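You operate a simulated robot arm through the tools that you are given. There is no shell and no other tool.

The job below is to be done with a simulated robot arm. You get a single attempt, and the scene is never put back.

TASK
Put the clear lid on, lower the arm, then run the grinder till the batter is smooth; switch off.
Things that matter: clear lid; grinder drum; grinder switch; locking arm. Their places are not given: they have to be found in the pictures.

The check looks at the end state, three seconds after you hand in, the way a careful person would. Anything else that was tipped, shoved, dropped, spilled or broken makes it a failure. Lids that push on must go on centred and level and be pressed home; caps that screw on are set level and turned clockwise until they are tight.

THE ROBOT
A 7-joint arm with a two-finger parallel gripper, fixed in place. Base frame: the origin is at the foot of the arm, x ahead of it, y to its left, z up; the work surface is at about z = 0.866. Units: m, rad, N and s.
With the tool pointing down near the work surface it reaches from about 0.3 to 0.7 m from the base axis. Its first joint turns from -1.152 to 1.152 rad. Payload 1.57 kg.
The TCP is the grasp point between the finger pads, 0.03 m short of the fingertips. In the tool frame z runs along the fingers and y along their closing line. Largest opening 0.11 m; finger width 0.024, thickness 0.012; the body of the gripper, 0.048 by 0.112 m, starts 0.078 m behind the TCP.
Orientation is that of the tool frame in the base frame, as a unit quaternion [x, y, z, w]. With the fingers straight down and closing along the base's y, the tool's x points along the base's -x, its y along +y and its z along -z.

THE INTERFACE
- The arm moves only by the tool arm_command. Its argument "moves" is a list of rows, each a list of 6 numbers: the shift along the base's x, y, z in cm, then the turn, a rotation vector about the base's x, y, z in rad. In form: [[dx, dy, dz, ax, ay, az], ...]. A call has 1 to 20 rows; each row shifts and turns the commanded pose from where the row before left it. "hand" is the opening in per cent of the stroke, from 0 (shut) to 100 (fully open), set as the call begins (left out, the last holds). Each row takes 0.2 s and may step no farther than 0.05 m and 0.15 rad from the row before; otherwise, or with a gripper value out of range, the whole call is refused. Where a pose cannot be reached the arm comes as near as it can. A force on the tool above 70 N (or 10 N above the force at the start of the call, whichever is more), or a blocked arm, ends the call early, and 0.2 s more pass. Each finger travels about 0.108 m/s and halts on what it meets, pressing with about 43 N; the grip force reading is that of the motor and also rises with nothing between the fingers. The clock runs only during rows and for 0.2 s after the last one: add rows that do not move to give the fingers time. It gives the time, the measured TCP pose, the force on the tool (base axes), the opening and the grip force at its end, in the units of the frame above (readings bear some noise), with the torque about the TCP (base axes, N m) and any sound that the robot's microphone picked up.
- Cameras (640 x 400 px; columns grow to the right, rows downward): "scene" is fixed at [0.1742, -0.4236, 1.3799]; the picture's right is [0.61, -0.80, 0.00], its down [-0.54, -0.41, -0.73] and it looks along [0.58, 0.44, -0.68] (base axes); focal length 214 px, centre (320, 200). "wrist" rides on the gripper at [0.07, 0.016, -0.141] in the tool frame; the picture's right is [-0.23, 0.97, 0.00], its down [-0.86, -0.20, -0.48] and it looks along [-0.47, -0.11, 0.88] (tool axes); focal length 222 px, centre (320, 200).
- capture(camera): a new picture of that camera. The clock stands still meanwhile.
- probe_pixels(camera, pixels): there is no depth. For up to 12 entries [column, row, z] of the newest picture of that camera ("zoom" is the newest enlarged one), the place [x, y] in the base frame at which the ray of that pixel passes the height z, good to about 0.003 m, but the place of the scene camera against the robot may be out by one fixed shift of up to 0.025 m in any direction. The clock stands still meanwhile.
- zoom(camera, box): a new picture of the part [left, top, right, bottom] of that camera's present view, enlarged. The clock stands still meanwhile.
- close_job(): hands the job in; it is judged then, once.

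Open the gripper and draw the arm clear of the work before you hand the job in, unless the task says otherwise.

The tools are called after "Call:" by a JSON object that holds its "api" and its "payload". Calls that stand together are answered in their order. arm_command: Moves the arm, as the interface text tells. Its arguments: {"type":"object","properties":{"moves":{"type":"array","items":{"type":"array","items":{"type":"number"}}},"hand":{"type":"number"}},"required":["moves"]} The other tools are called the same way: capture (camera) takes a picture; probe_pixels (camera, pixels) gives the place at which the rays of pixels pass given heights; zoom (camera, box) takes an enlarged picture of a part of a camera's view; close_job () hands the job in.

At the start:

```text
time_s: 0.0
position: [0.3473, -0.0432, 1.3264]
tcp_rot: [0.0, 1.0, -0.001, 0.0]
wrist_force: [-0.3, -0.1, -0.2]
torque: [-0.03, -0.03, 0.01]
gripper_width: 0.1101
grip_force: 0.1
```

scene: 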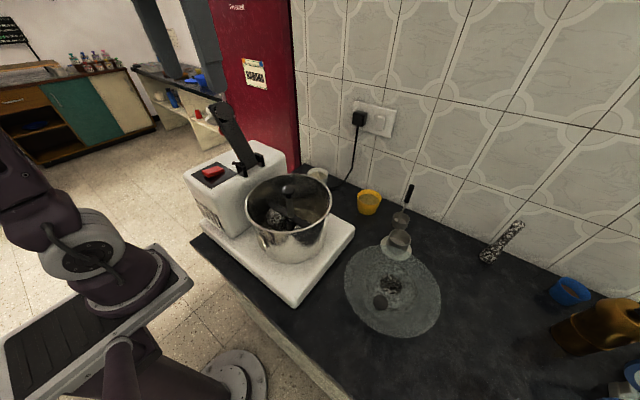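
wrist: 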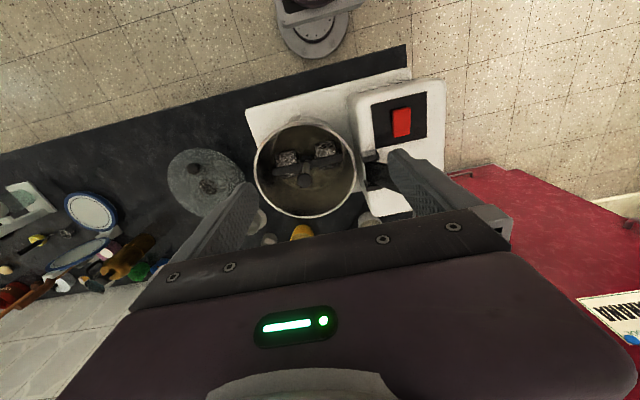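

I start by looking more closely at the lid (around scene pixel 392,290), the drum (290,215), the switch (212,172) and the locking arm (237,135).

Call:
{"api": "zoom", "payload": {"camera": "scene", "box": [170, 80, 370, 310]}}

Call:
{"api": "zoom", "payload": {"camera": "scene", "box": [320, 180, 480, 350]}}

Call:
{"api": "zoom", "payload": {"camera": "wrist", "box": [150, 60, 470, 260]}}

```text
1.74 times, centred on (270, 195) of scene
```

zoom: 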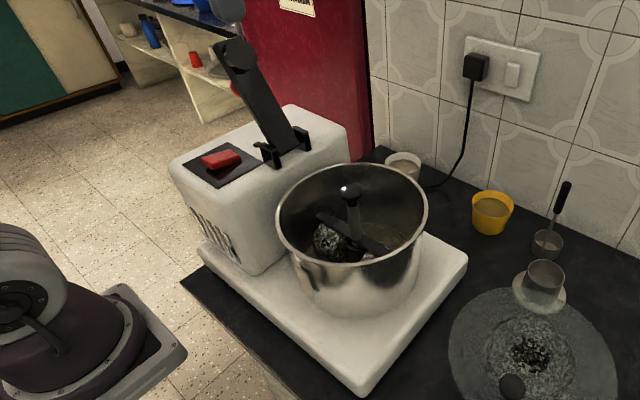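

```text
2.35 times, centred on (400, 265) of scene
```

zoom: 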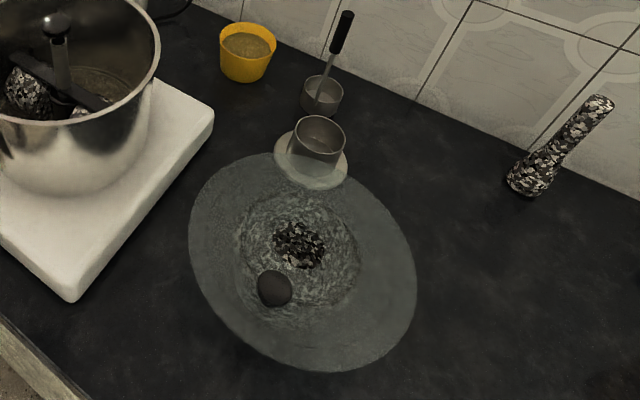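

```text
2.00 times, centred on (310, 160) of wrist
```

zoom: 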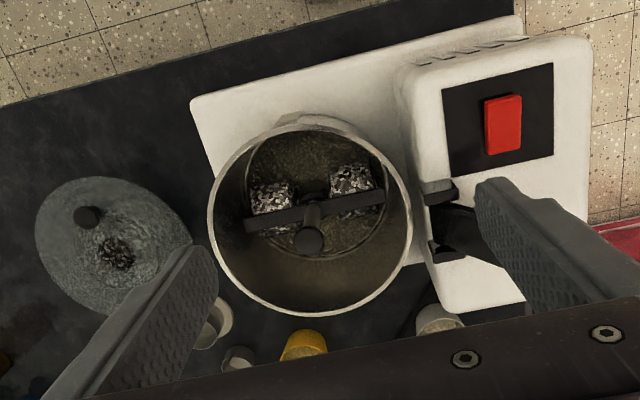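

The lid seems tilted, with the knob at scene (381,302) off its centre (392,290). I probe key points from both cameras.

Call:
{"api": "probe_pixels", "payload": {"camera": "scene", "pixels": [[392, 290, 0.866], [381, 302, 0.93], [345, 283, 0.866], [440, 300, 0.866], [380, 250, 0.866], [400, 336, 0.866], [290, 200, 1.05], [212, 172, 1.05], [220, 105, 1.2], [290, 190, 1.05], [297, 305, 0.88], [397, 255, 0.866]]}}

Call:
{"api": "zoom", "payload": {"camera": "wrist", "box": [140, 120, 280, 240]}}

```text
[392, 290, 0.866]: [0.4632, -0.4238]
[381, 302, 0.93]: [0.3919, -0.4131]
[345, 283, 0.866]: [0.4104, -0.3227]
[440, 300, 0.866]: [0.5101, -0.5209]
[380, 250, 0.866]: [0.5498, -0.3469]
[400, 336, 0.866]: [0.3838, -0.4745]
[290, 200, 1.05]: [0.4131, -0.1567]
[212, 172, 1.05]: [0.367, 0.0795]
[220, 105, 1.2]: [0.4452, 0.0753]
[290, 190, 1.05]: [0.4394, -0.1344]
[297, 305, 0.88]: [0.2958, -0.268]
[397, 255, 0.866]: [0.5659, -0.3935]
```

```text
3.33 times, centred on (210, 180) of wrist
```

zoom: 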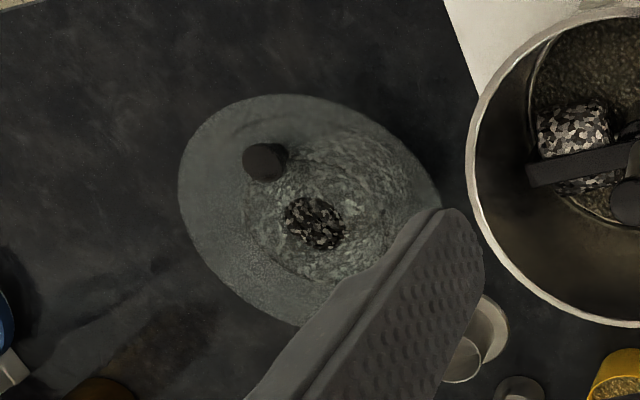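

The lid looks propped on something speckled around (0.45,-0.40). I move the wrist camera over that area, staying high, for a better view.

Call:
{"api": "arm_command", "payload": {"moves": [[-1, -4, 0, 0, 0, 0], [-1, -4, 0, 0, 0, 0], [-1, -4, 0, 0, 0, 0], [-1, -4, -1, 0, 0, 0], [-1, -4, -2, 0, 0, 0], [0, -4, -2, 0, 0, 0], [0, -4, -2, 0, 0, 0], [0, -4, -2, 0, 0, 0], [0, 0, 0, 0, 0, 0]], "hand": 100}}

Call:
{"api": "capture", "payload": {"camera": "wrist"}}

Call:
{"api": "capture", "payload": {"camera": "scene"}}

```text
time_s: 2.0
position: [0.2963, -0.3629, 1.2364]
tcp_rot: [0.0, 1.0, 0.0, 0.0]
wrist_force: [0.5, 1.5, 0.1]
torque: [0.01, 0.01, 0.0]
gripper_width: 0.1099
grip_force: 0.1
```

```text
taken
```

wrist: 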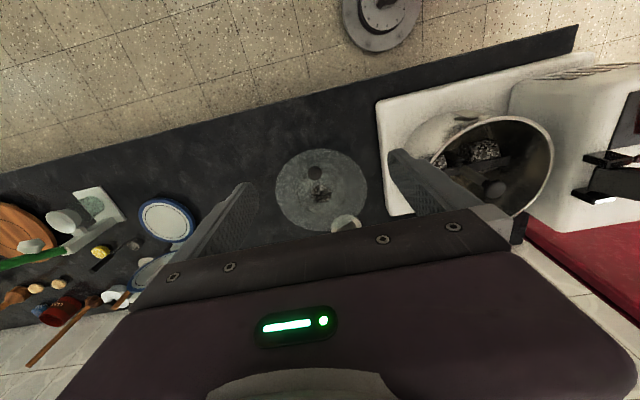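

```text
taken
```

scene: 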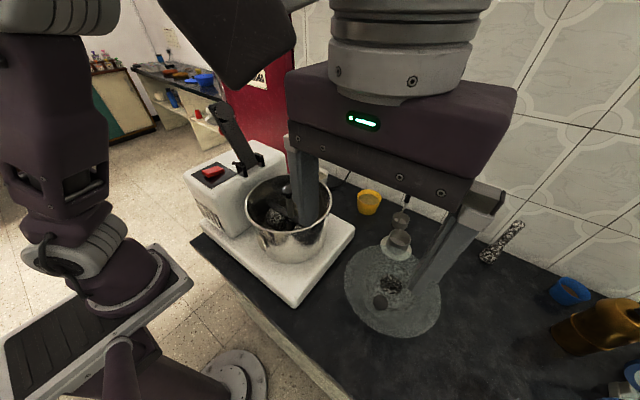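

Call:
{"api": "zoom", "payload": {"camera": "wrist", "box": [250, 130, 400, 240]}}

Call:
{"api": "zoom", "payload": {"camera": "scene", "box": [330, 220, 460, 350]}}

```text
3.64 times, centred on (325, 185) of wrist
```

zoom: 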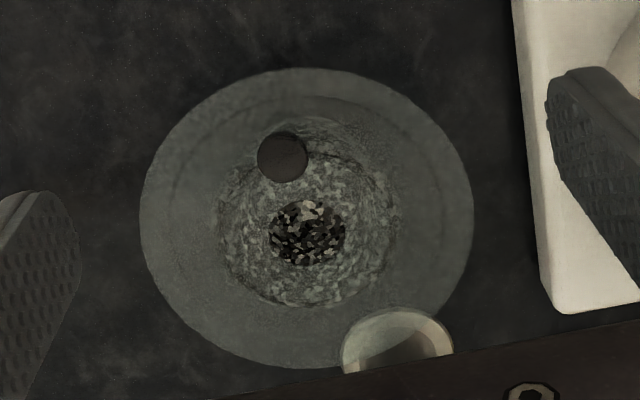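

```text
3.08 times, centred on (395, 285) of scene
```

zoom: 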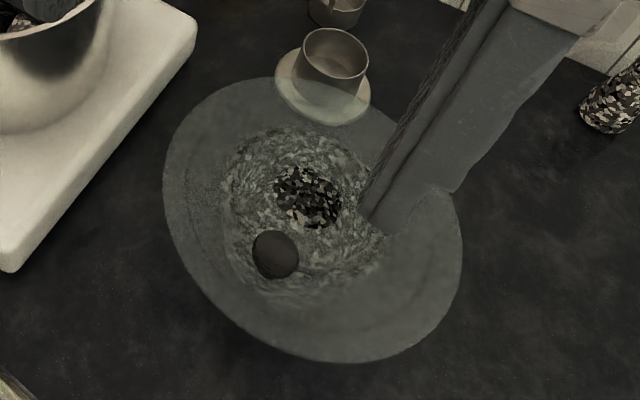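

The lid's centre at zoom (307,232) looks like a hole showing speckled stone below, with the knob off centre at (283,157). I probe the rim points to check size, height and tilt.

Call:
{"api": "zoom", "payload": {"camera": "wrist", "box": [265, 140, 385, 240]}}

Call:
{"api": "probe_pixels", "payload": {"camera": "wrist", "pixels": [[275.5, 189, 0.95], [367, 190, 0.95], [319, 149, 0.95], [316, 231, 0.95], [321, 194, 0.95], [314.5, 173, 0.97], [345, 227, 0.866], [275.5, 189, 0.9], [367, 190, 0.9], [319, 149, 0.9], [316, 231, 0.9], [321, 194, 0.9]]}}

```text
4.00 times, centred on (325, 190) of wrist
```

zoom: 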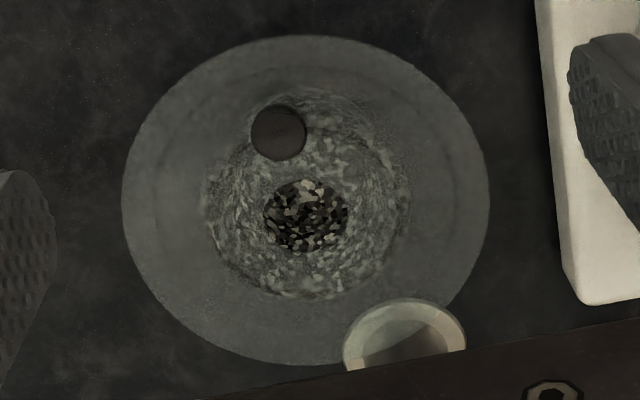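

```text
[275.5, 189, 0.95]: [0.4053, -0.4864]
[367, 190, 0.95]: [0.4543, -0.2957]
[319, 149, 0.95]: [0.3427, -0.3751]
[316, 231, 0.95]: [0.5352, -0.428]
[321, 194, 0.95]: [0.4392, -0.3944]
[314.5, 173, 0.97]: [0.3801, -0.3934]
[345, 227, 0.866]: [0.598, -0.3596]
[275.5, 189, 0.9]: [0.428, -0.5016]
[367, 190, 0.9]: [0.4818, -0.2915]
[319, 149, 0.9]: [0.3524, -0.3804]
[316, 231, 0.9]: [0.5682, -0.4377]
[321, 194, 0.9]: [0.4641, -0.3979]
```

Flat-disc assumption gives a ~0.20 m round lid with a ~0.045 m hole and an off-centre knob. I take a second wrist view from lower and farther to the side to triangulate the height and tilt.

Call:
{"api": "arm_command", "payload": {"moves": [[-2, 2, -4, 0, 0, 0], [-2, 2, -4, 0, 0, 0], [-1, 2, -4, 0, 0, 0], [0, 0, 0, 0, 0, 0]]}}

Call:
{"api": "capture", "payload": {"camera": "wrist"}}

Call:
{"api": "zoom", "payload": {"camera": "wrist", "box": [160, 140, 400, 290]}}

```text
time_s: 3.0
position: [0.2487, -0.3026, 1.1162]
tcp_rot: [0.001, 1.0, 0.0, 0.0]
wrist_force: [-0.4, -0.9, -0.2]
torque: [-0.02, 0.0, 0.02]
gripper_width: 0.11
grip_force: 0.0
```

```text
taken
```

wrist: 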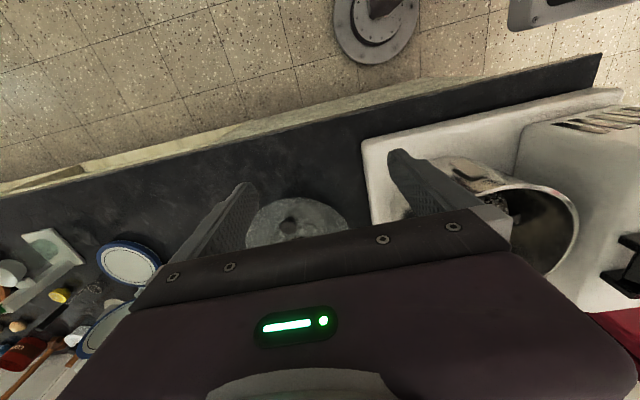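

```text
2.67 times, centred on (280, 215) of wrist
```

zoom: 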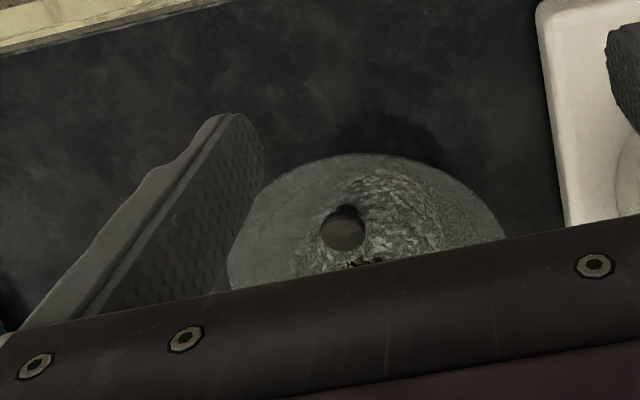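

Triangulating the knob top from both views gives about (0.409,-0.403,0.903). I take a third view from above to measure the far rim and the tilt.

Call:
{"api": "arm_command", "payload": {"moves": [[3, -2, 3, 0, 0, 0], [4, -2, 3, 0, 0, 0], [4, -2, 2, 0, 0, 0], [4, -2, 0, 0, 0, 0], [4, -1, 0, 0, 0, 0], [0, 0, 0, 0, 0, 0]]}}

Call:
{"api": "capture", "payload": {"camera": "wrist"}}

Call:
{"api": "zoom", "payload": {"camera": "wrist", "box": [240, 40, 400, 140]}}

```text
refused: row 2 steps farther than a row can; nothing moved
```

```text
taken
```

wrist: 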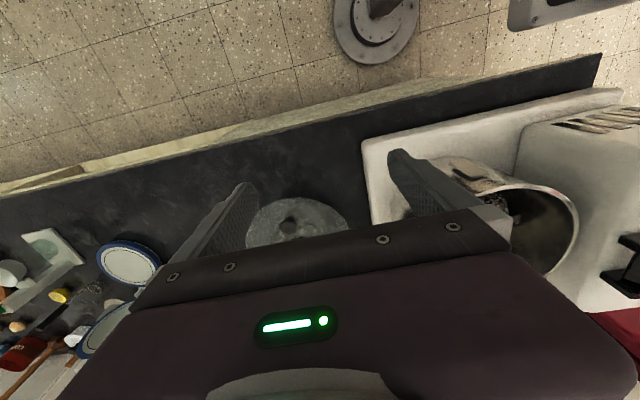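

```text
4.00 times, centred on (320, 90) of wrist
```

zoom: 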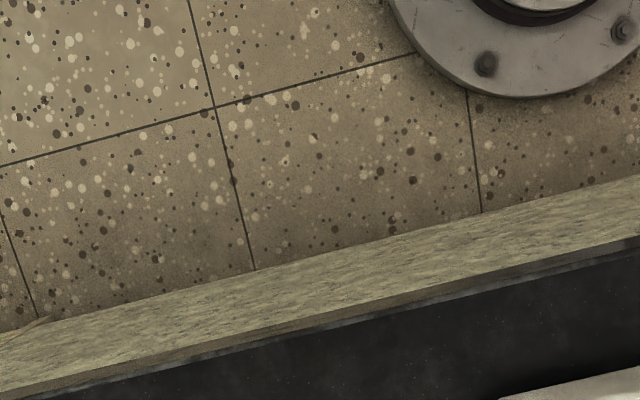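

A row was longer than 5 cm, so nothing moved. I repeat with smaller steps.

Call:
{"api": "arm_command", "payload": {"moves": [[3, -2, 3, 0, 0, 0], [3, -2, 3, 0, 0, 0], [4, -2, 1.5, 0, 0, 0], [4, -2, 0, 0, 0, 0], [4, -1, 0, 0, 0, 0], [0, 0, 0, 0, 0, 0]]}}

Call:
{"api": "capture", "payload": {"camera": "wrist"}}

Call:
{"api": "zoom", "payload": {"camera": "wrist", "box": [240, 40, 400, 140]}}

```text
time_s: 4.4
position: [0.4206, -0.3837, 1.1918]
tcp_rot: [0.0, 1.0, 0.0, -0.001]
wrist_force: [-0.3, -0.5, 0.0]
torque: [0.03, 0.01, -0.02]
gripper_width: 0.1099
grip_force: 0.1
out of reach, approached as far as the arm can: row 5
```

```text
taken
```

wrist: 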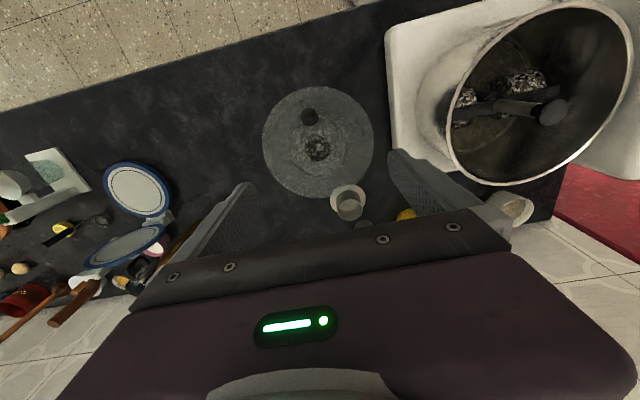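

```text
4.00 times, centred on (320, 90) of wrist
```

zoom: 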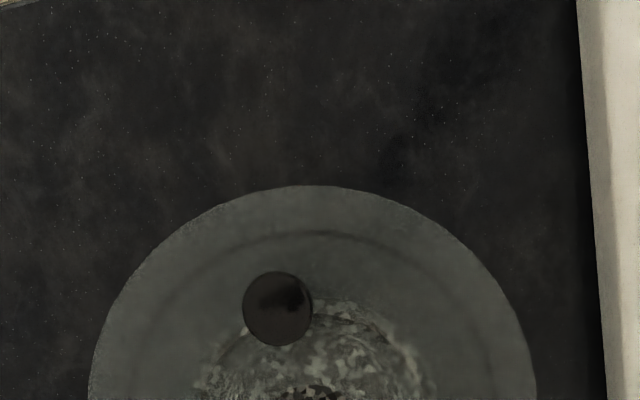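

Now a zoom of the full lid in this view (centre about pixel (318,142)).

Call:
{"api": "zoom", "payload": {"camera": "wrist", "box": [240, 80, 400, 230]}}

Call:
{"api": "zoom", "payload": {"camera": "wrist", "box": [380, 0, 640, 230]}}

Call:
{"api": "capture", "payload": {"camera": "scene"}}

```text
2.67 times, centred on (320, 155) of wrist
```

zoom: 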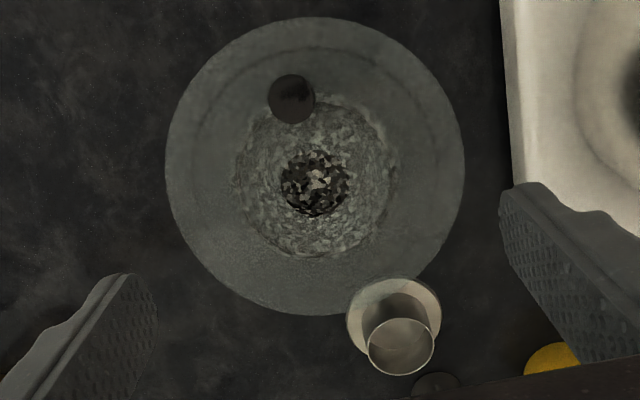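

```text
1.74 times, centred on (510, 115) of wrist
```

zoom: 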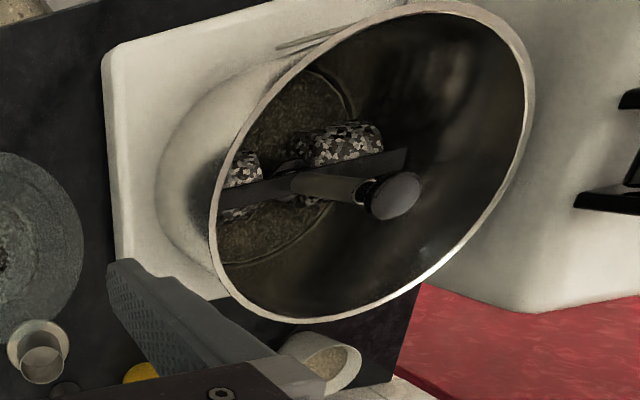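

```text
taken
```

scene: 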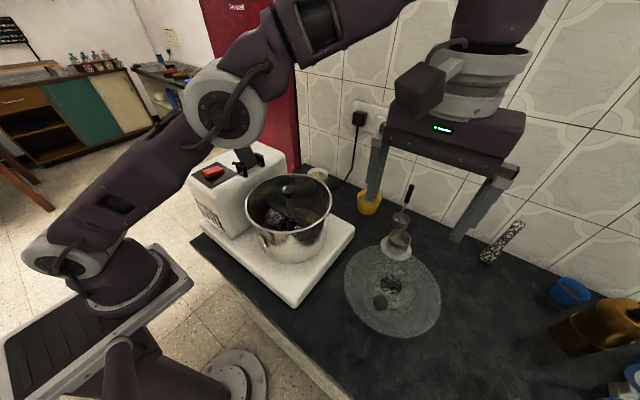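

The three views triangulate the hole at (0.470,-0.400,0.891), knob top (0.408,-0.402,0.903) and near rim z≈0.888, so the lid is about flat with diameter ≈0.22. I zoom on the knob and the saucer overlap for detail.

Call:
{"api": "zoom", "payload": {"camera": "scene", "box": [350, 280, 414, 320]}}

Call:
{"api": "zoom", "payload": {"camera": "wrist", "box": [290, 100, 354, 140]}}

Call:
{"api": "zoom", "payload": {"camera": "wrist", "box": [310, 165, 390, 225]}}

Call:
{"api": "zoom", "payload": {"camera": "scene", "box": [365, 220, 445, 270]}}

```text
10.00 times, centred on (382, 300) of scene
```

zoom: 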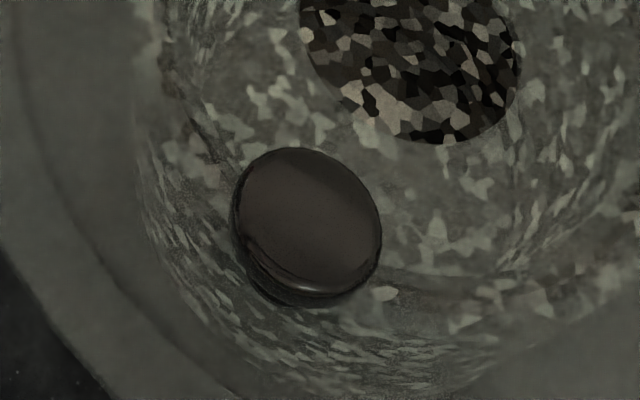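

```text
10.00 times, centred on (322, 120) of wrist
```

zoom: 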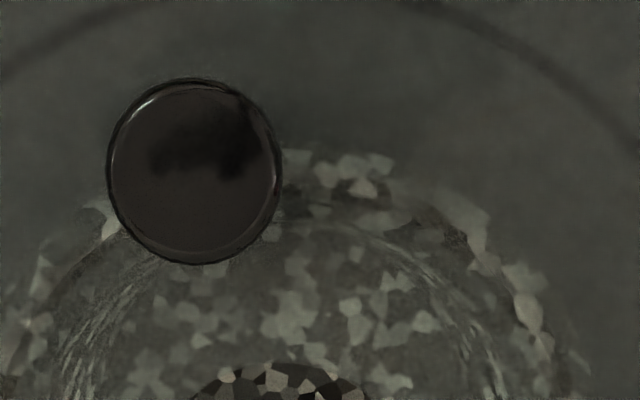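

```text
6.67 times, centred on (350, 195) of wrist
```

zoom: 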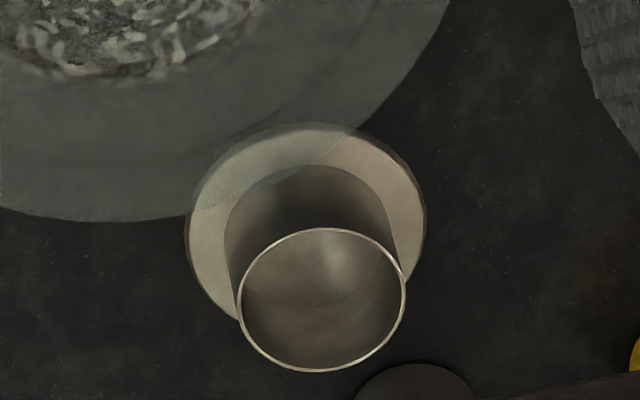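

```text
8.00 times, centred on (405, 245) of scene
```

zoom: 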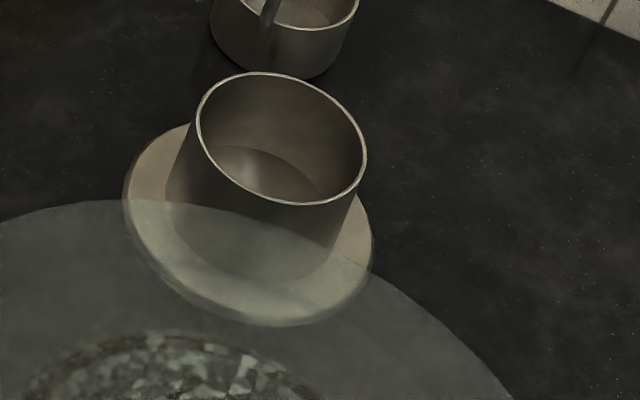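

Lid rim overlaps the saucer with about a 1 cm gap to the cup, so I will lift it straight up. The shaft knob in the drum triangulates to about (0.450,-0.100,1.044); I now move to look down into the drum and at the raised arm.

Call:
{"api": "arm_command", "payload": {"moves": [[-1, 3, 2, 0, 0, 0], [-1, 4, 2, 0, 0, 0], [-1, 4, 2, 0, 0, 0], [-1, 4, 2, 0, 0, 0], [-1, 4, 0, 0, 0, 0], [0, 3, 0, 0, 0, 0], [0, 0, 0, 0, 0, 0]]}}

Call:
{"api": "capture", "payload": {"camera": "wrist"}}

Call:
{"api": "capture", "payload": {"camera": "scene"}}

```text
time_s: 6.0
position: [0.3688, -0.1648, 1.2719]
tcp_rot: [0.001, 1.0, 0.0, 0.0]
wrist_force: [0.0, 0.0, 0.3]
torque: [0.0, -0.04, 0.01]
gripper_width: 0.1101
grip_force: 0.1
```

```text
taken
```

wrist: 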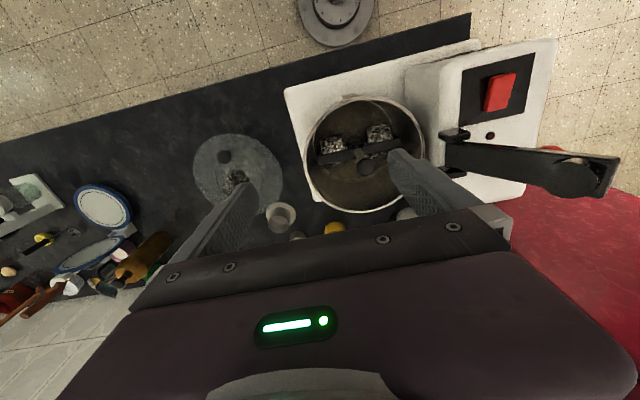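

```text
taken
```

scene: 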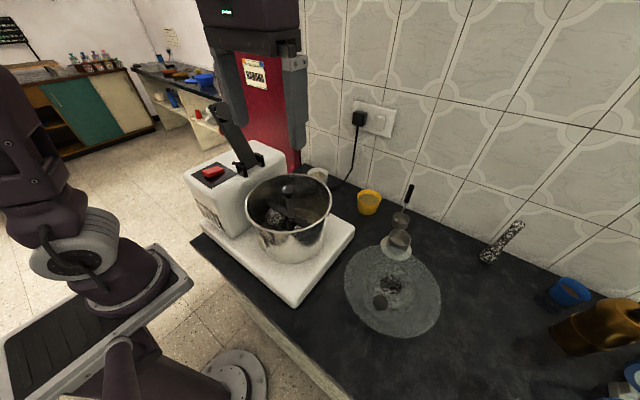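

I zoom on the drum, the housing and the raised arm in this view.

Call:
{"api": "zoom", "payload": {"camera": "wrist", "box": [280, 80, 440, 220]}}

Call:
{"api": "zoom", "payload": {"camera": "wrist", "box": [400, 40, 630, 210]}}

Call:
{"api": "zoom", "payload": {"camera": "scene", "box": [170, 90, 300, 220]}}

```text
2.86 times, centred on (360, 150) of wrist
```

zoom: 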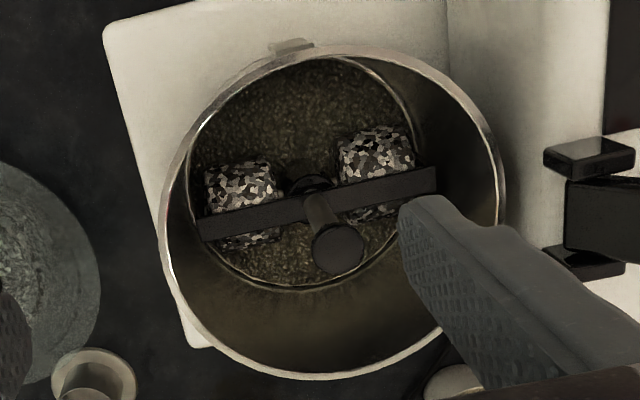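

```text
2.35 times, centred on (515, 125) of wrist
```

zoom: 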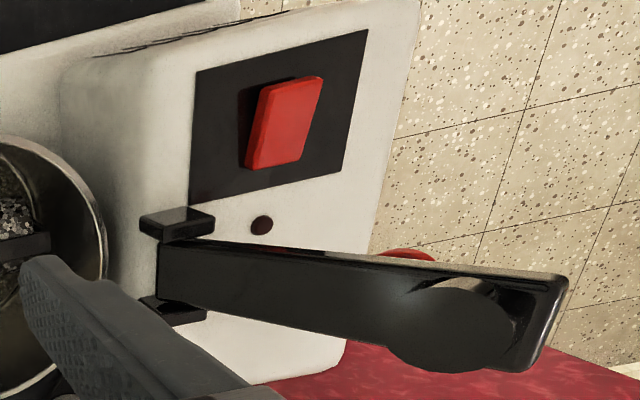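

```text
3.08 times, centred on (235, 155) of scene
```

zoom: 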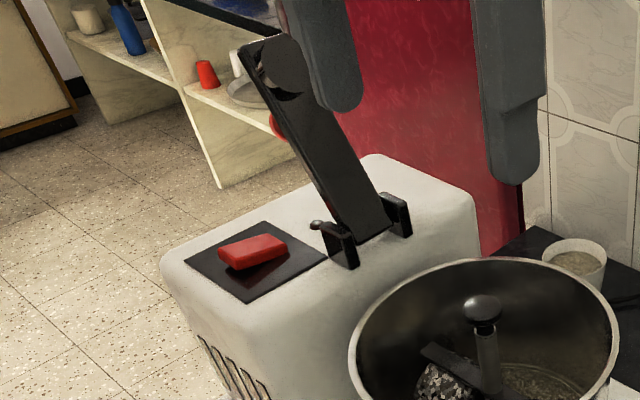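

Rocker switch triangulates to about (0.374,0.095,1.062). Now I probe drum rim points (view centre (364,154)), base plate corners, hinge and arm tip.

Call:
{"api": "probe_pixels", "payload": {"camera": "wrist", "pixels": [[303.3, 162.3, 1.03], [425.1, 144.8, 1.03], [354.8, 95.4, 1.03], [356.5, 213.4, 1.03], [303.3, 162.3, 1.06], [425.1, 144.8, 1.06], [354.8, 95.4, 1.06], [356.5, 213.4, 1.06], [284.8, 90.6, 0.89], [314.5, 201.4, 0.89], [365.9, 167.5, 1.044], [500.1, 91.9, 1.062]]}}

Call:
{"api": "zoom", "payload": {"camera": "wrist", "box": [430, 110, 530, 220]}}

Call:
{"api": "zoom", "payload": {"camera": "wrist", "box": [530, 130, 640, 220]}}

Call:
{"api": "zoom", "payload": {"camera": "wrist", "box": [455, 50, 555, 130]}}

```text
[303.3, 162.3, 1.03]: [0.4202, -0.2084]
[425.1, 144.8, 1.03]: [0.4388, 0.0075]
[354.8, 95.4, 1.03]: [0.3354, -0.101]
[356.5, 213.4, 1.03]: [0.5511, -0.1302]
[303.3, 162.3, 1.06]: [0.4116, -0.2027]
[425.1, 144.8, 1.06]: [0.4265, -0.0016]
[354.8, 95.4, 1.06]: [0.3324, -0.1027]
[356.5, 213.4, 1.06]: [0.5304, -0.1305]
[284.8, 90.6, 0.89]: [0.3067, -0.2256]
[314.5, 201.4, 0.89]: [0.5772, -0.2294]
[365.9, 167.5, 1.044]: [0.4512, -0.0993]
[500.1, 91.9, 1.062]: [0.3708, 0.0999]
```

```text
3.64 times, centred on (480, 165) of wrist
```

zoom: 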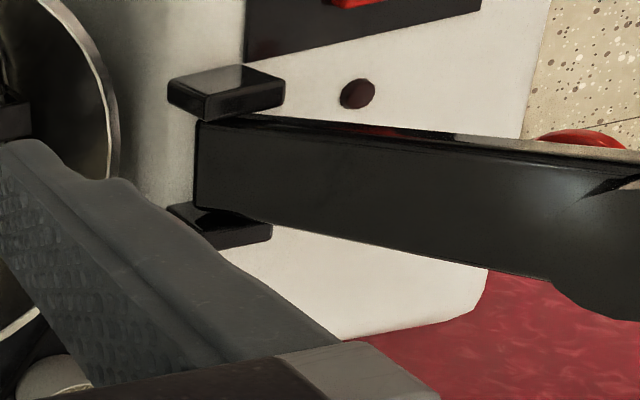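

```text
4.44 times, centred on (585, 175) of wrist
```

zoom: 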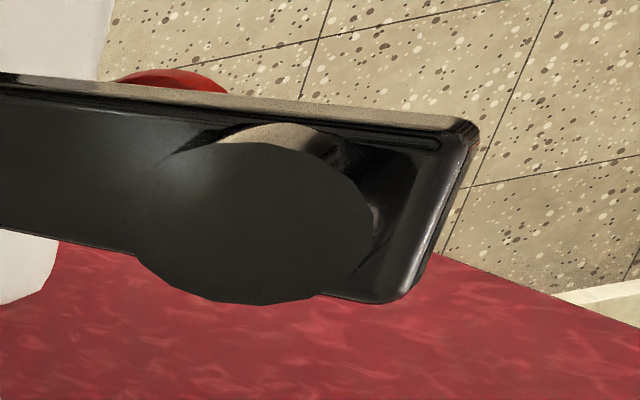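

```text
5.00 times, centred on (505, 90) of wrist
```

zoom: 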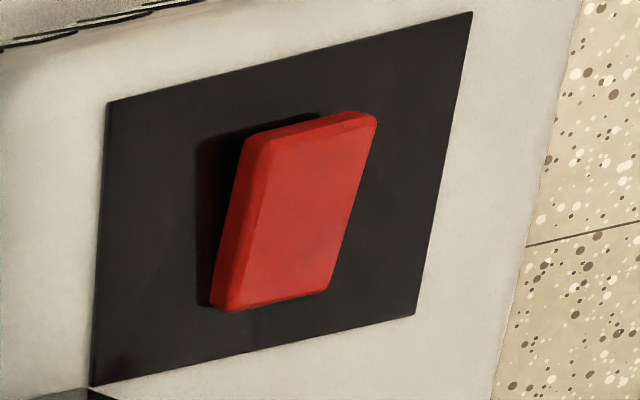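

Rim fits give the drum rim centre (0.4505,-0.100), radius ≈0.1125, z≈1.015, with the hinge near (0.45,0.035,1.07) and the arm tip near (0.45,0.115,1.21). Before grasping, I go back toward the lid and tilt the wrist for a lower side view of the knob height.

Call:
{"api": "arm_command", "payload": {"moves": [[-1, -4, -2, 0, 0, 0], [-1, -4, -2, 0, 0, 0], [-1, -4, -2, 0, 0, 0], [-1, -4, -2, 0, 0, 0], [-1, -4, -2, 0, 0, 0], [-1, -4, -2, 0, 0, 0], [0, 0, -3, 0, -0.14, 0], [0, 0, -2, 0, -0.14, 0], [0, 0, 0, 0, -0.14, 0], [0, 0, 0, 0, -0.14, 0], [0, 0, 0, 0, 0, 0]]}}

Call:
{"api": "capture", "payload": {"camera": "wrist"}}

Call:
{"api": "capture", "payload": {"camera": "scene"}}

```text
time_s: 8.4
position: [0.3096, -0.4025, 1.1021]
tcp_rot: [0.001, 0.961, -0.001, 0.277]
wrist_force: [1.0, 0.5, 0.5]
torque: [-0.01, -0.01, -0.02]
gripper_width: 0.1099
grip_force: 0.0
```

```text
taken
```

wrist: 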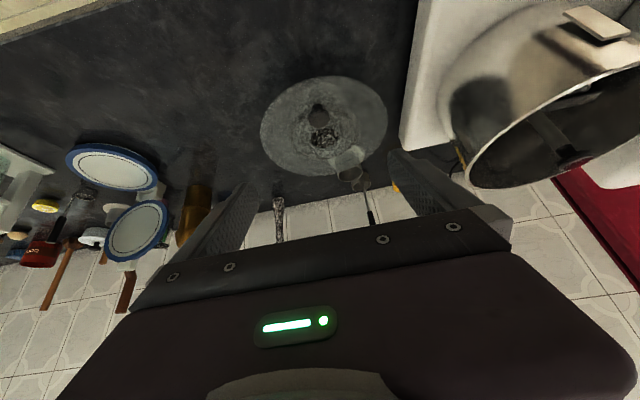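

```text
taken
```

scene: 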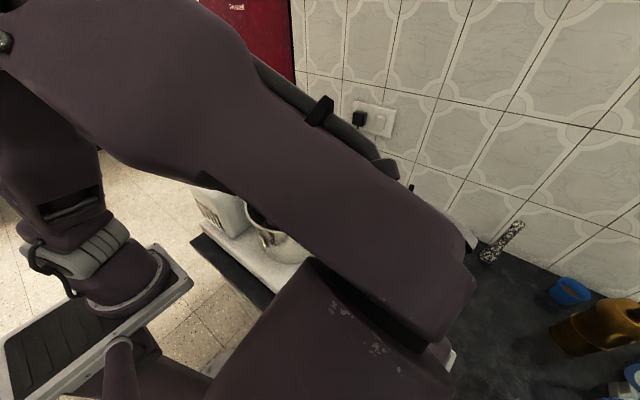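

Tilt works. I go lower for a more grazing view of the lid and knob.

Call:
{"api": "arm_command", "payload": {"moves": [[-1, 0, -4, 0, 0, 0], [-1, 0, -4, 0, 0, 0], [0, 0, -2, 0, 0, 0], [0, 0, 0, 0, 0, 0]]}}

Call:
{"api": "capture", "payload": {"camera": "wrist"}}

Call:
{"api": "zoom", "payload": {"camera": "wrist", "box": [240, 110, 400, 210]}}

```text
time_s: 9.4
position: [0.2876, -0.402, 1.0018]
tcp_rot: [0.0, 0.961, 0.001, 0.276]
wrist_force: [-0.3, 0.2, -0.4]
torque: [0.03, 0.02, -0.01]
gripper_width: 0.11
grip_force: 0.1
```

```text
taken
```

wrist: 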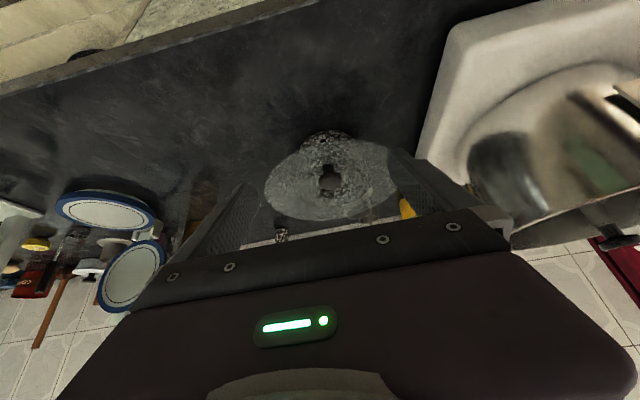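

```text
4.00 times, centred on (320, 160) of wrist
```

zoom: 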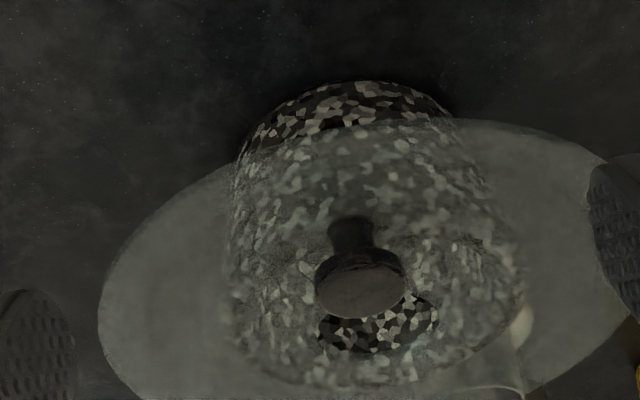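

The side view shows the lid resting on a speckled stone, with a mushroom knob (neck base near zoom (350,220), cap (360,290)). I zoom further and probe to check heights.

Call:
{"api": "zoom", "payload": {"camera": "wrist", "box": [292, 120, 372, 200]}}

Call:
{"api": "probe_pixels", "payload": {"camera": "wrist", "pixels": [[330, 182.5, 0.9167], [330, 182.5, 0.905], [335, 192, 0.893], [333.75, 140, 0.888], [327.5, 131.25, 0.866], [327.5, 215, 0.866], [264.5, 187.5, 0.89], [333.75, 140, 0.866]]}}

```text
5.00 times, centred on (332, 160) of wrist
```

zoom: 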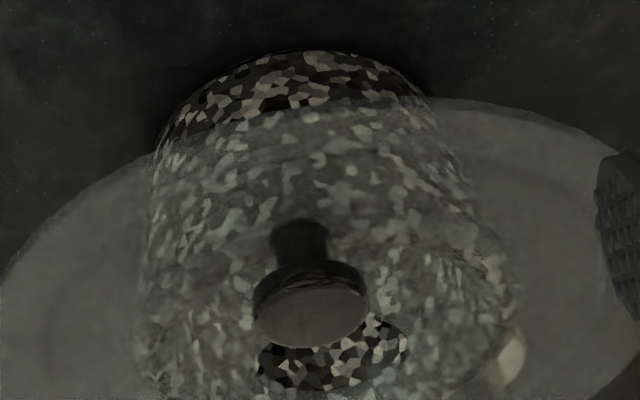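

```text
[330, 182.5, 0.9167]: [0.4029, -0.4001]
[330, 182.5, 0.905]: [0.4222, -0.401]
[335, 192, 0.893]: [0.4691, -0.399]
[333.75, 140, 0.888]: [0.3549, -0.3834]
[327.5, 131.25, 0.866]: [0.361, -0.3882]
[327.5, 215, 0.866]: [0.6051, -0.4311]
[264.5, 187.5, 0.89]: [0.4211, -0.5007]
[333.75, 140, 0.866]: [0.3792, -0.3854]
```

Stone base location is ambiguous, so I take one lower view for a second sight line on the stone bottom, knob and rim.

Call:
{"api": "arm_command", "payload": {"moves": [[-2, 0, -2, 0, 0, 0], [-2, 0, -2, 0, 0, 0], [0, 0, -2, 0, 0, 0], [0, 0, 0, 0, 0, 0]]}}

Call:
{"api": "capture", "payload": {"camera": "wrist"}}

Call:
{"api": "zoom", "payload": {"camera": "wrist", "box": [260, 130, 380, 220]}}

```text
time_s: 10.4
position: [0.2482, -0.4031, 0.9417]
tcp_rot: [0.0, 0.961, -0.001, 0.276]
wrist_force: [1.1, 0.7, -0.2]
torque: [0.0, -0.03, 0.02]
gripper_width: 0.1102
grip_force: 0.0
```

```text
taken
```

wrist: 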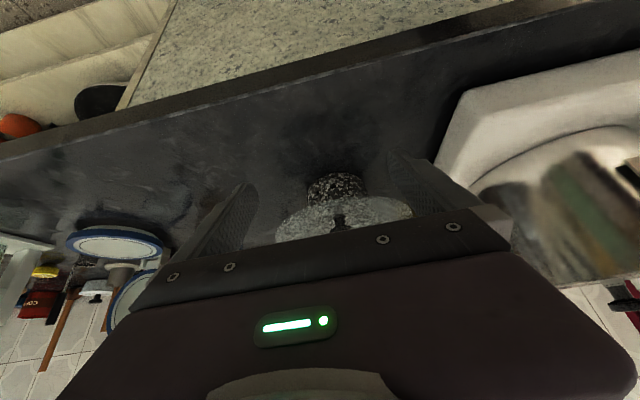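

```text
4.44 times, centred on (320, 175) of wrist
```

zoom: 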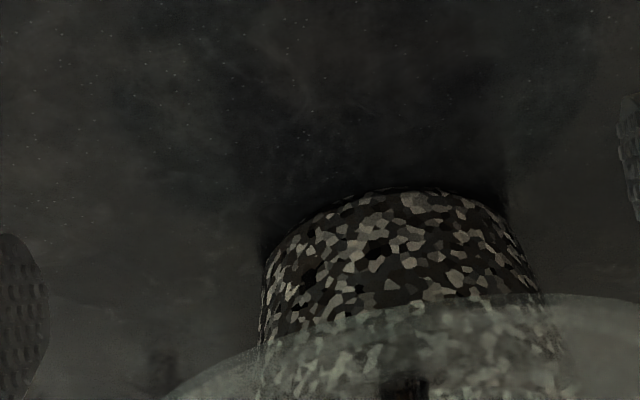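

Stone bottom triangulates near z≈0.80 and lid plane ≈0.889, with the knob cap top at (0.404,-0.4005,0.917), about 2.7 cm above the lid. I raise, untilt, and yaw the tool -90° so the fingers close along x (the line to the lid's centre), which resists lid sag.

Call:
{"api": "arm_command", "payload": {"moves": [[0, 0, 4, 0, 0.14, 0], [1, 0, 4, 0, 0.14, 0], [2, 0, 4, 0, 0.14, 0], [2, 0, 3, 0, 0.14, 0], [2, 0, 0, 0, 0, -0.145], [2, 0, 0, 0, 0, -0.145], [2, 0, 0, 0, 0, -0.145], [2, 0, 0, 0, 0, -0.145], [1, 0, 0, 0, 0, -0.145], [0, 0, 0, 0, 0, -0.145], [0, 0, 0, 0, 0, -0.145], [0, 0, 0, 0, 0, -0.145], [0, 0, 0, 0, 0, -0.145], [0, 0, 0, 0, 0, -0.145], [0, 0, 0, 0, 0, -0.121], [0, 0, 0, 0, 0, 0]], "hand": 60}}

Call:
{"api": "capture", "payload": {"camera": "wrist"}}

Call:
{"api": "capture", "payload": {"camera": "scene"}}

```text
time_s: 13.8
position: [0.389, -0.4038, 1.0924]
tcp_rot: [0.708, 0.707, 0.0, 0.001]
wrist_force: [0.6, 0.4, 0.0]
torque: [-0.02, 0.0, 0.02]
gripper_width: 0.066
grip_force: 0.2
```

```text
taken
```

wrist: 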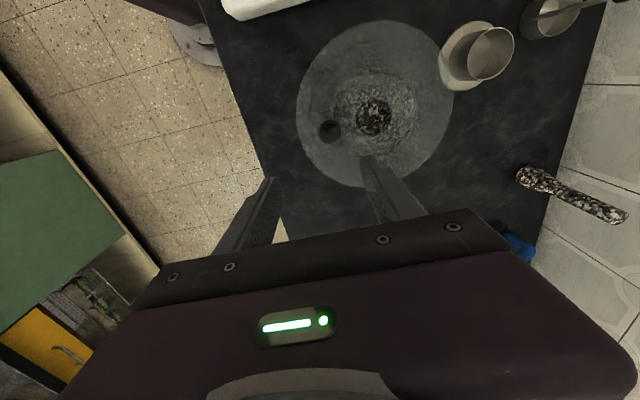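

```text
taken
```

scene: 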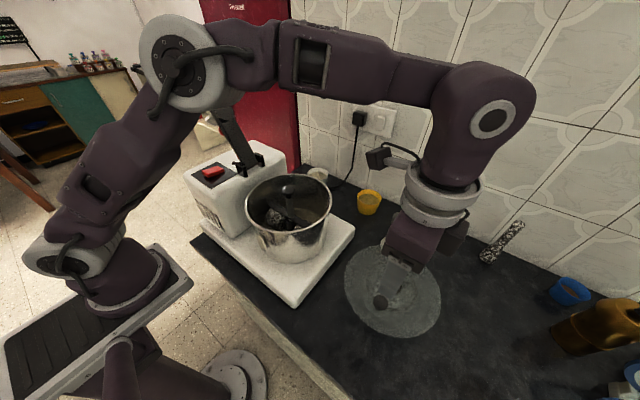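

The camera is now on the +y side; the knob is at about (329,131). I zoom to refine its position and check the lid outline.

Call:
{"api": "zoom", "payload": {"camera": "wrist", "box": [280, 10, 470, 200]}}

Call:
{"api": "zoom", "payload": {"camera": "wrist", "box": [305, 110, 355, 150]}}

```text
2.11 times, centred on (375, 105) of wrist
```

zoom: 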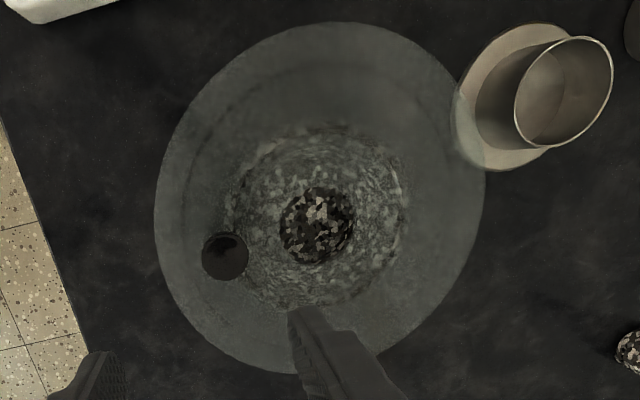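

```text
10.00 times, centred on (330, 130) of wrist
```

zoom: 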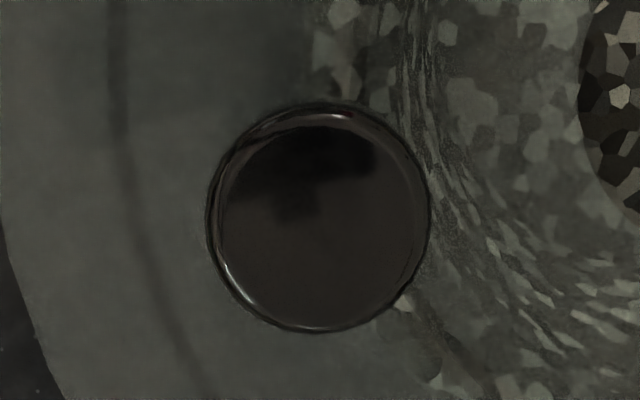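

Knob centre refines to (0.4032,-0.4003), radius 0.0155; lid centre/hole (0.4694,-0.400). I line up over the knob and descend to just above the cap.

Call:
{"api": "arm_command", "payload": {"moves": [[1.42, 0.35, -3, 0, 0, 0], [0, 0, -3, 0, 0, 0], [0, 0, -3, 0, 0, 0], [0, 0, -2.5, 0, 0, 0], [0, 0, -1, 0, 0, 0], [0, 0, 0, 0, 0, 0]]}}

Call:
{"api": "zoom", "payload": {"camera": "wrist", "box": [220, 60, 420, 220]}}

```text
time_s: 15.2
position: [0.4032, -0.4003, 0.9673]
tcp_rot: [0.707, 0.707, 0.0, 0.0]
wrist_force: [-1.2, 0.2, 0.6]
torque: [0.01, -0.02, -0.01]
gripper_width: 0.0658
grip_force: 0.1
```

```text
2.50 times, centred on (320, 140) of wrist
```

zoom: 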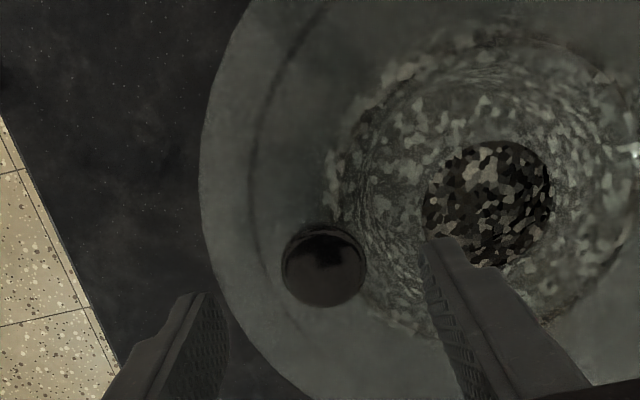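

Knob at (321,167) sits between the fingers; my check puts it within a millimetre. I descend slowly so the fingertips stop about 5 mm above the lid.

Call:
{"api": "arm_command", "payload": {"moves": [[0.05, 0.06, -1.5, 0, 0, 0], [0, 0, -1, 0, 0, 0], [0, 0, -1, 0, 0, 0], [0, 0, -0.6, 0, 0, 0], [0, 0, 0, 0, 0, 0]]}}

Call:
{"api": "zoom", "payload": {"camera": "wrist", "box": [220, 60, 420, 220]}}

Call:
{"api": "zoom", "payload": {"camera": "scene", "box": [330, 220, 460, 350]}}

```text
time_s: 16.4
position: [0.4032, -0.3979, 0.927]
tcp_rot: [0.707, 0.707, -0.001, 0.001]
wrist_force: [0.2, -0.1, 0.6]
torque: [0.01, 0.01, 0.01]
gripper_width: 0.066
grip_force: 0.0
```

```text
2.50 times, centred on (320, 140) of wrist
```

zoom: 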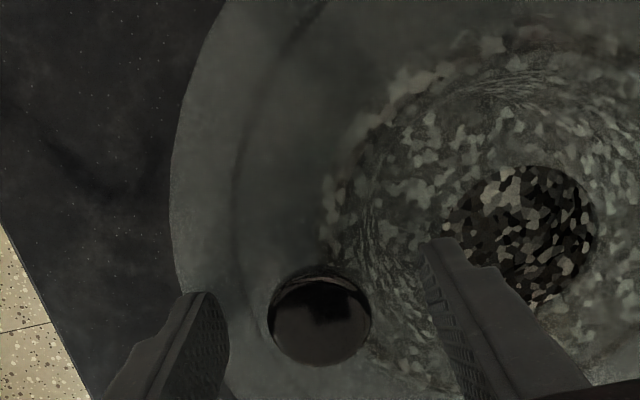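

```text
3.08 times, centred on (395, 285) of scene
```

zoom: 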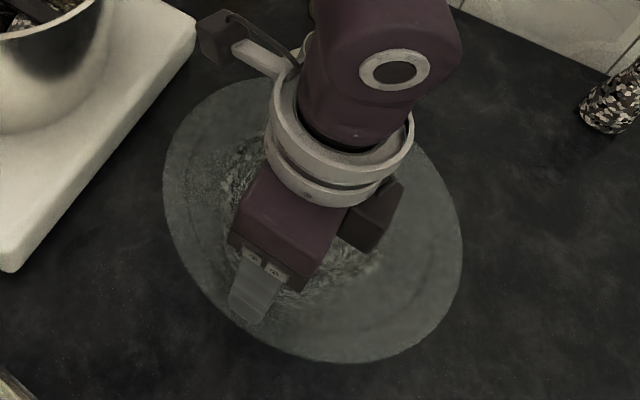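

The knob (321,189) is centred between the fingertips with no contact force. I close on it.

Call:
{"api": "arm_command", "payload": {"moves": [[0, -0.1, 0, 0, 0, 0], [0, 0, 0, 0, 0, 0], [0, 0, 0, 0, 0, 0], [0, 0, 0, 0, 0, 0]], "hand": 0}}

Call:
{"api": "zoom", "payload": {"camera": "wrist", "box": [220, 60, 420, 220]}}

```text
time_s: 17.4
position: [0.4046, -0.4005, 0.9261]
tcp_rot: [0.707, 0.707, 0.0, -0.001]
wrist_force: [-0.4, 1.0, 0.5]
torque: [0.05, 0.01, 0.0]
gripper_width: 0.0308
grip_force: 39.9
```

```text
2.50 times, centred on (320, 140) of wrist
```

zoom: 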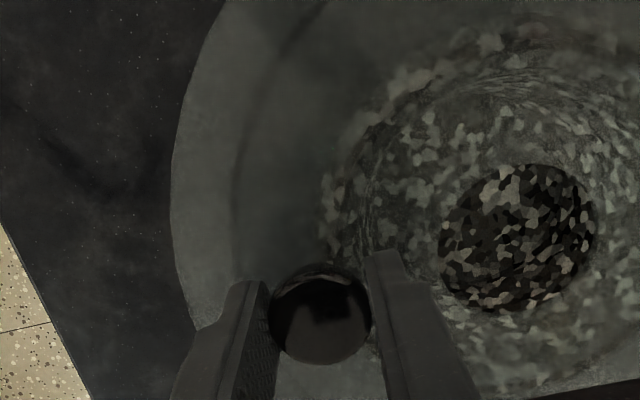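

Width 0.0308 with 40 N confirms a good grip on the knob. I lift slowly and watch forces.

Call:
{"api": "arm_command", "payload": {"moves": [[0, 0, 0.5, 0, 0, 0], [0, 0, 0.5, 0, 0, 0], [0, 0, 1, 0, 0, 0], [0, 0, 1, 0, 0, 0], [0, 0, 1, 0, 0, 0], [0, 0, 0, 0, 0, 0]]}}

Call:
{"api": "capture", "payload": {"camera": "wrist"}}

Call:
{"api": "capture", "payload": {"camera": "scene"}}

```text
time_s: 18.8
position: [0.4028, -0.4005, 0.9661]
tcp_rot: [0.707, 0.707, 0.0, 0.0]
wrist_force: [-0.7, -0.3, -1.9]
torque: [-0.02, 0.07, 0.01]
gripper_width: 0.031
grip_force: 39.9
```

```text
taken
```

wrist: 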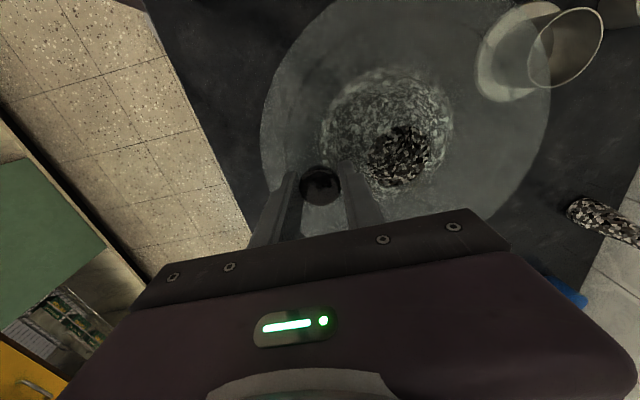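

```text
taken
```

scene: 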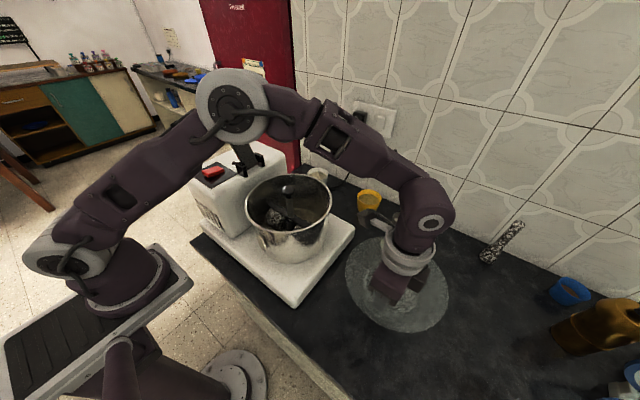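

Lid is up (about 2 N). I check that it hasn't sagged by comparing the hole and rim pixels against the pre-lift view.

Call:
{"api": "zoom", "payload": {"camera": "wrist", "box": [220, 60, 420, 220]}}

Call:
{"api": "zoom", "payload": {"camera": "wrist", "box": [240, 0, 620, 230]}}

```text
2.50 times, centred on (320, 140) of wrist
```

zoom: 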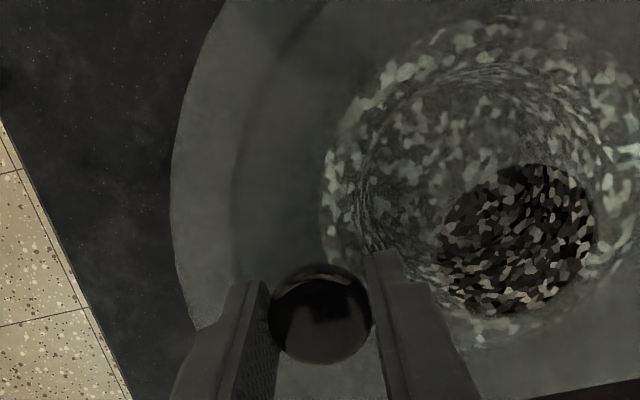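

```text
1.68 times, centred on (430, 115) of wrist
```

zoom: 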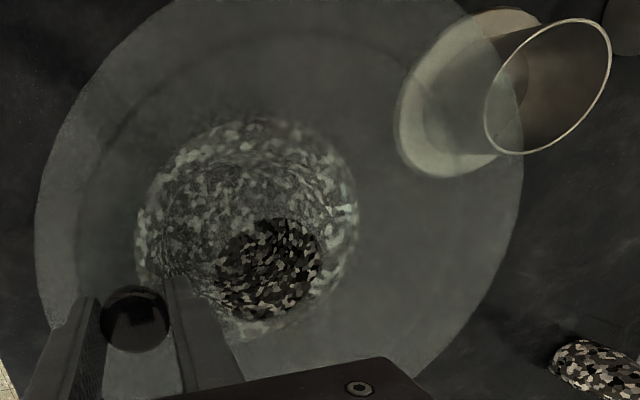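

The lid is rigid in hand (same pixels as before). I raise it and carry it at a safe height toward the drum, above the shaft knob (top z≈1.044).

Call:
{"api": "arm_command", "payload": {"moves": [[0, 0, 2, 0, 0, 0], [-0.5, 0, 3, 0, 0, 0], [-0.5, 0, 3, 0, 0, 0], [-0.5, 0, 3, 0, 0, 0], [-0.5, 0, 3, 0, 0, 0], [0, 0, 3, 0, 0, 0], [0, 0, 1.5, 0, 0, 0], [0, 0, 0, 0, 0, 0]]}}

Call:
{"api": "arm_command", "payload": {"moves": [[0, 1, 0, 0, 0, 0], [0, 2, 0, 0, 0, 0], [0, 3, 0, 0, 0, 0], [0, 3, 0, 0, 0, 0], [0, 3, 0, 0, 0, 0], [0, 3, 0, 0, 0, 0], [0, 3, 0, 0, 0, 0], [0, 3, 0, 0, 0, 0], [0, 3, 0, 0, 0, 0], [0, 2, 0, 0, 0, 0], [0, 1, 0, 0, 0, 0], [0, 0, 0, 0, 0, 0]]}}

Call:
{"api": "capture", "payload": {"camera": "wrist"}}

Call:
{"api": "capture", "payload": {"camera": "scene"}}

```text
time_s: 20.6
position: [0.3836, -0.401, 1.1514]
tcp_rot: [0.707, 0.707, -0.001, -0.001]
wrist_force: [0.0, 0.1, -0.6]
torque: [-0.01, 0.13, 0.01]
gripper_width: 0.0308
grip_force: 40.0
```

```text
time_s: 23.2
position: [0.3847, -0.129, 1.1513]
tcp_rot: [0.707, 0.707, 0.0, -0.001]
wrist_force: [0.8, 0.3, -1.3]
torque: [0.0, 0.1, -0.04]
gripper_width: 0.0307
grip_force: 40.4
```

```text
taken
```

wrist: 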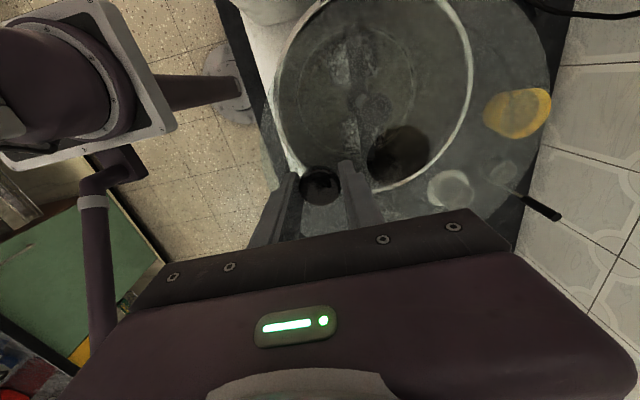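

```text
taken
```

scene: 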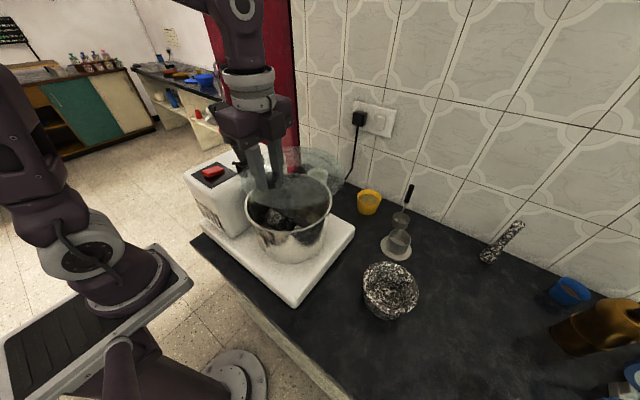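

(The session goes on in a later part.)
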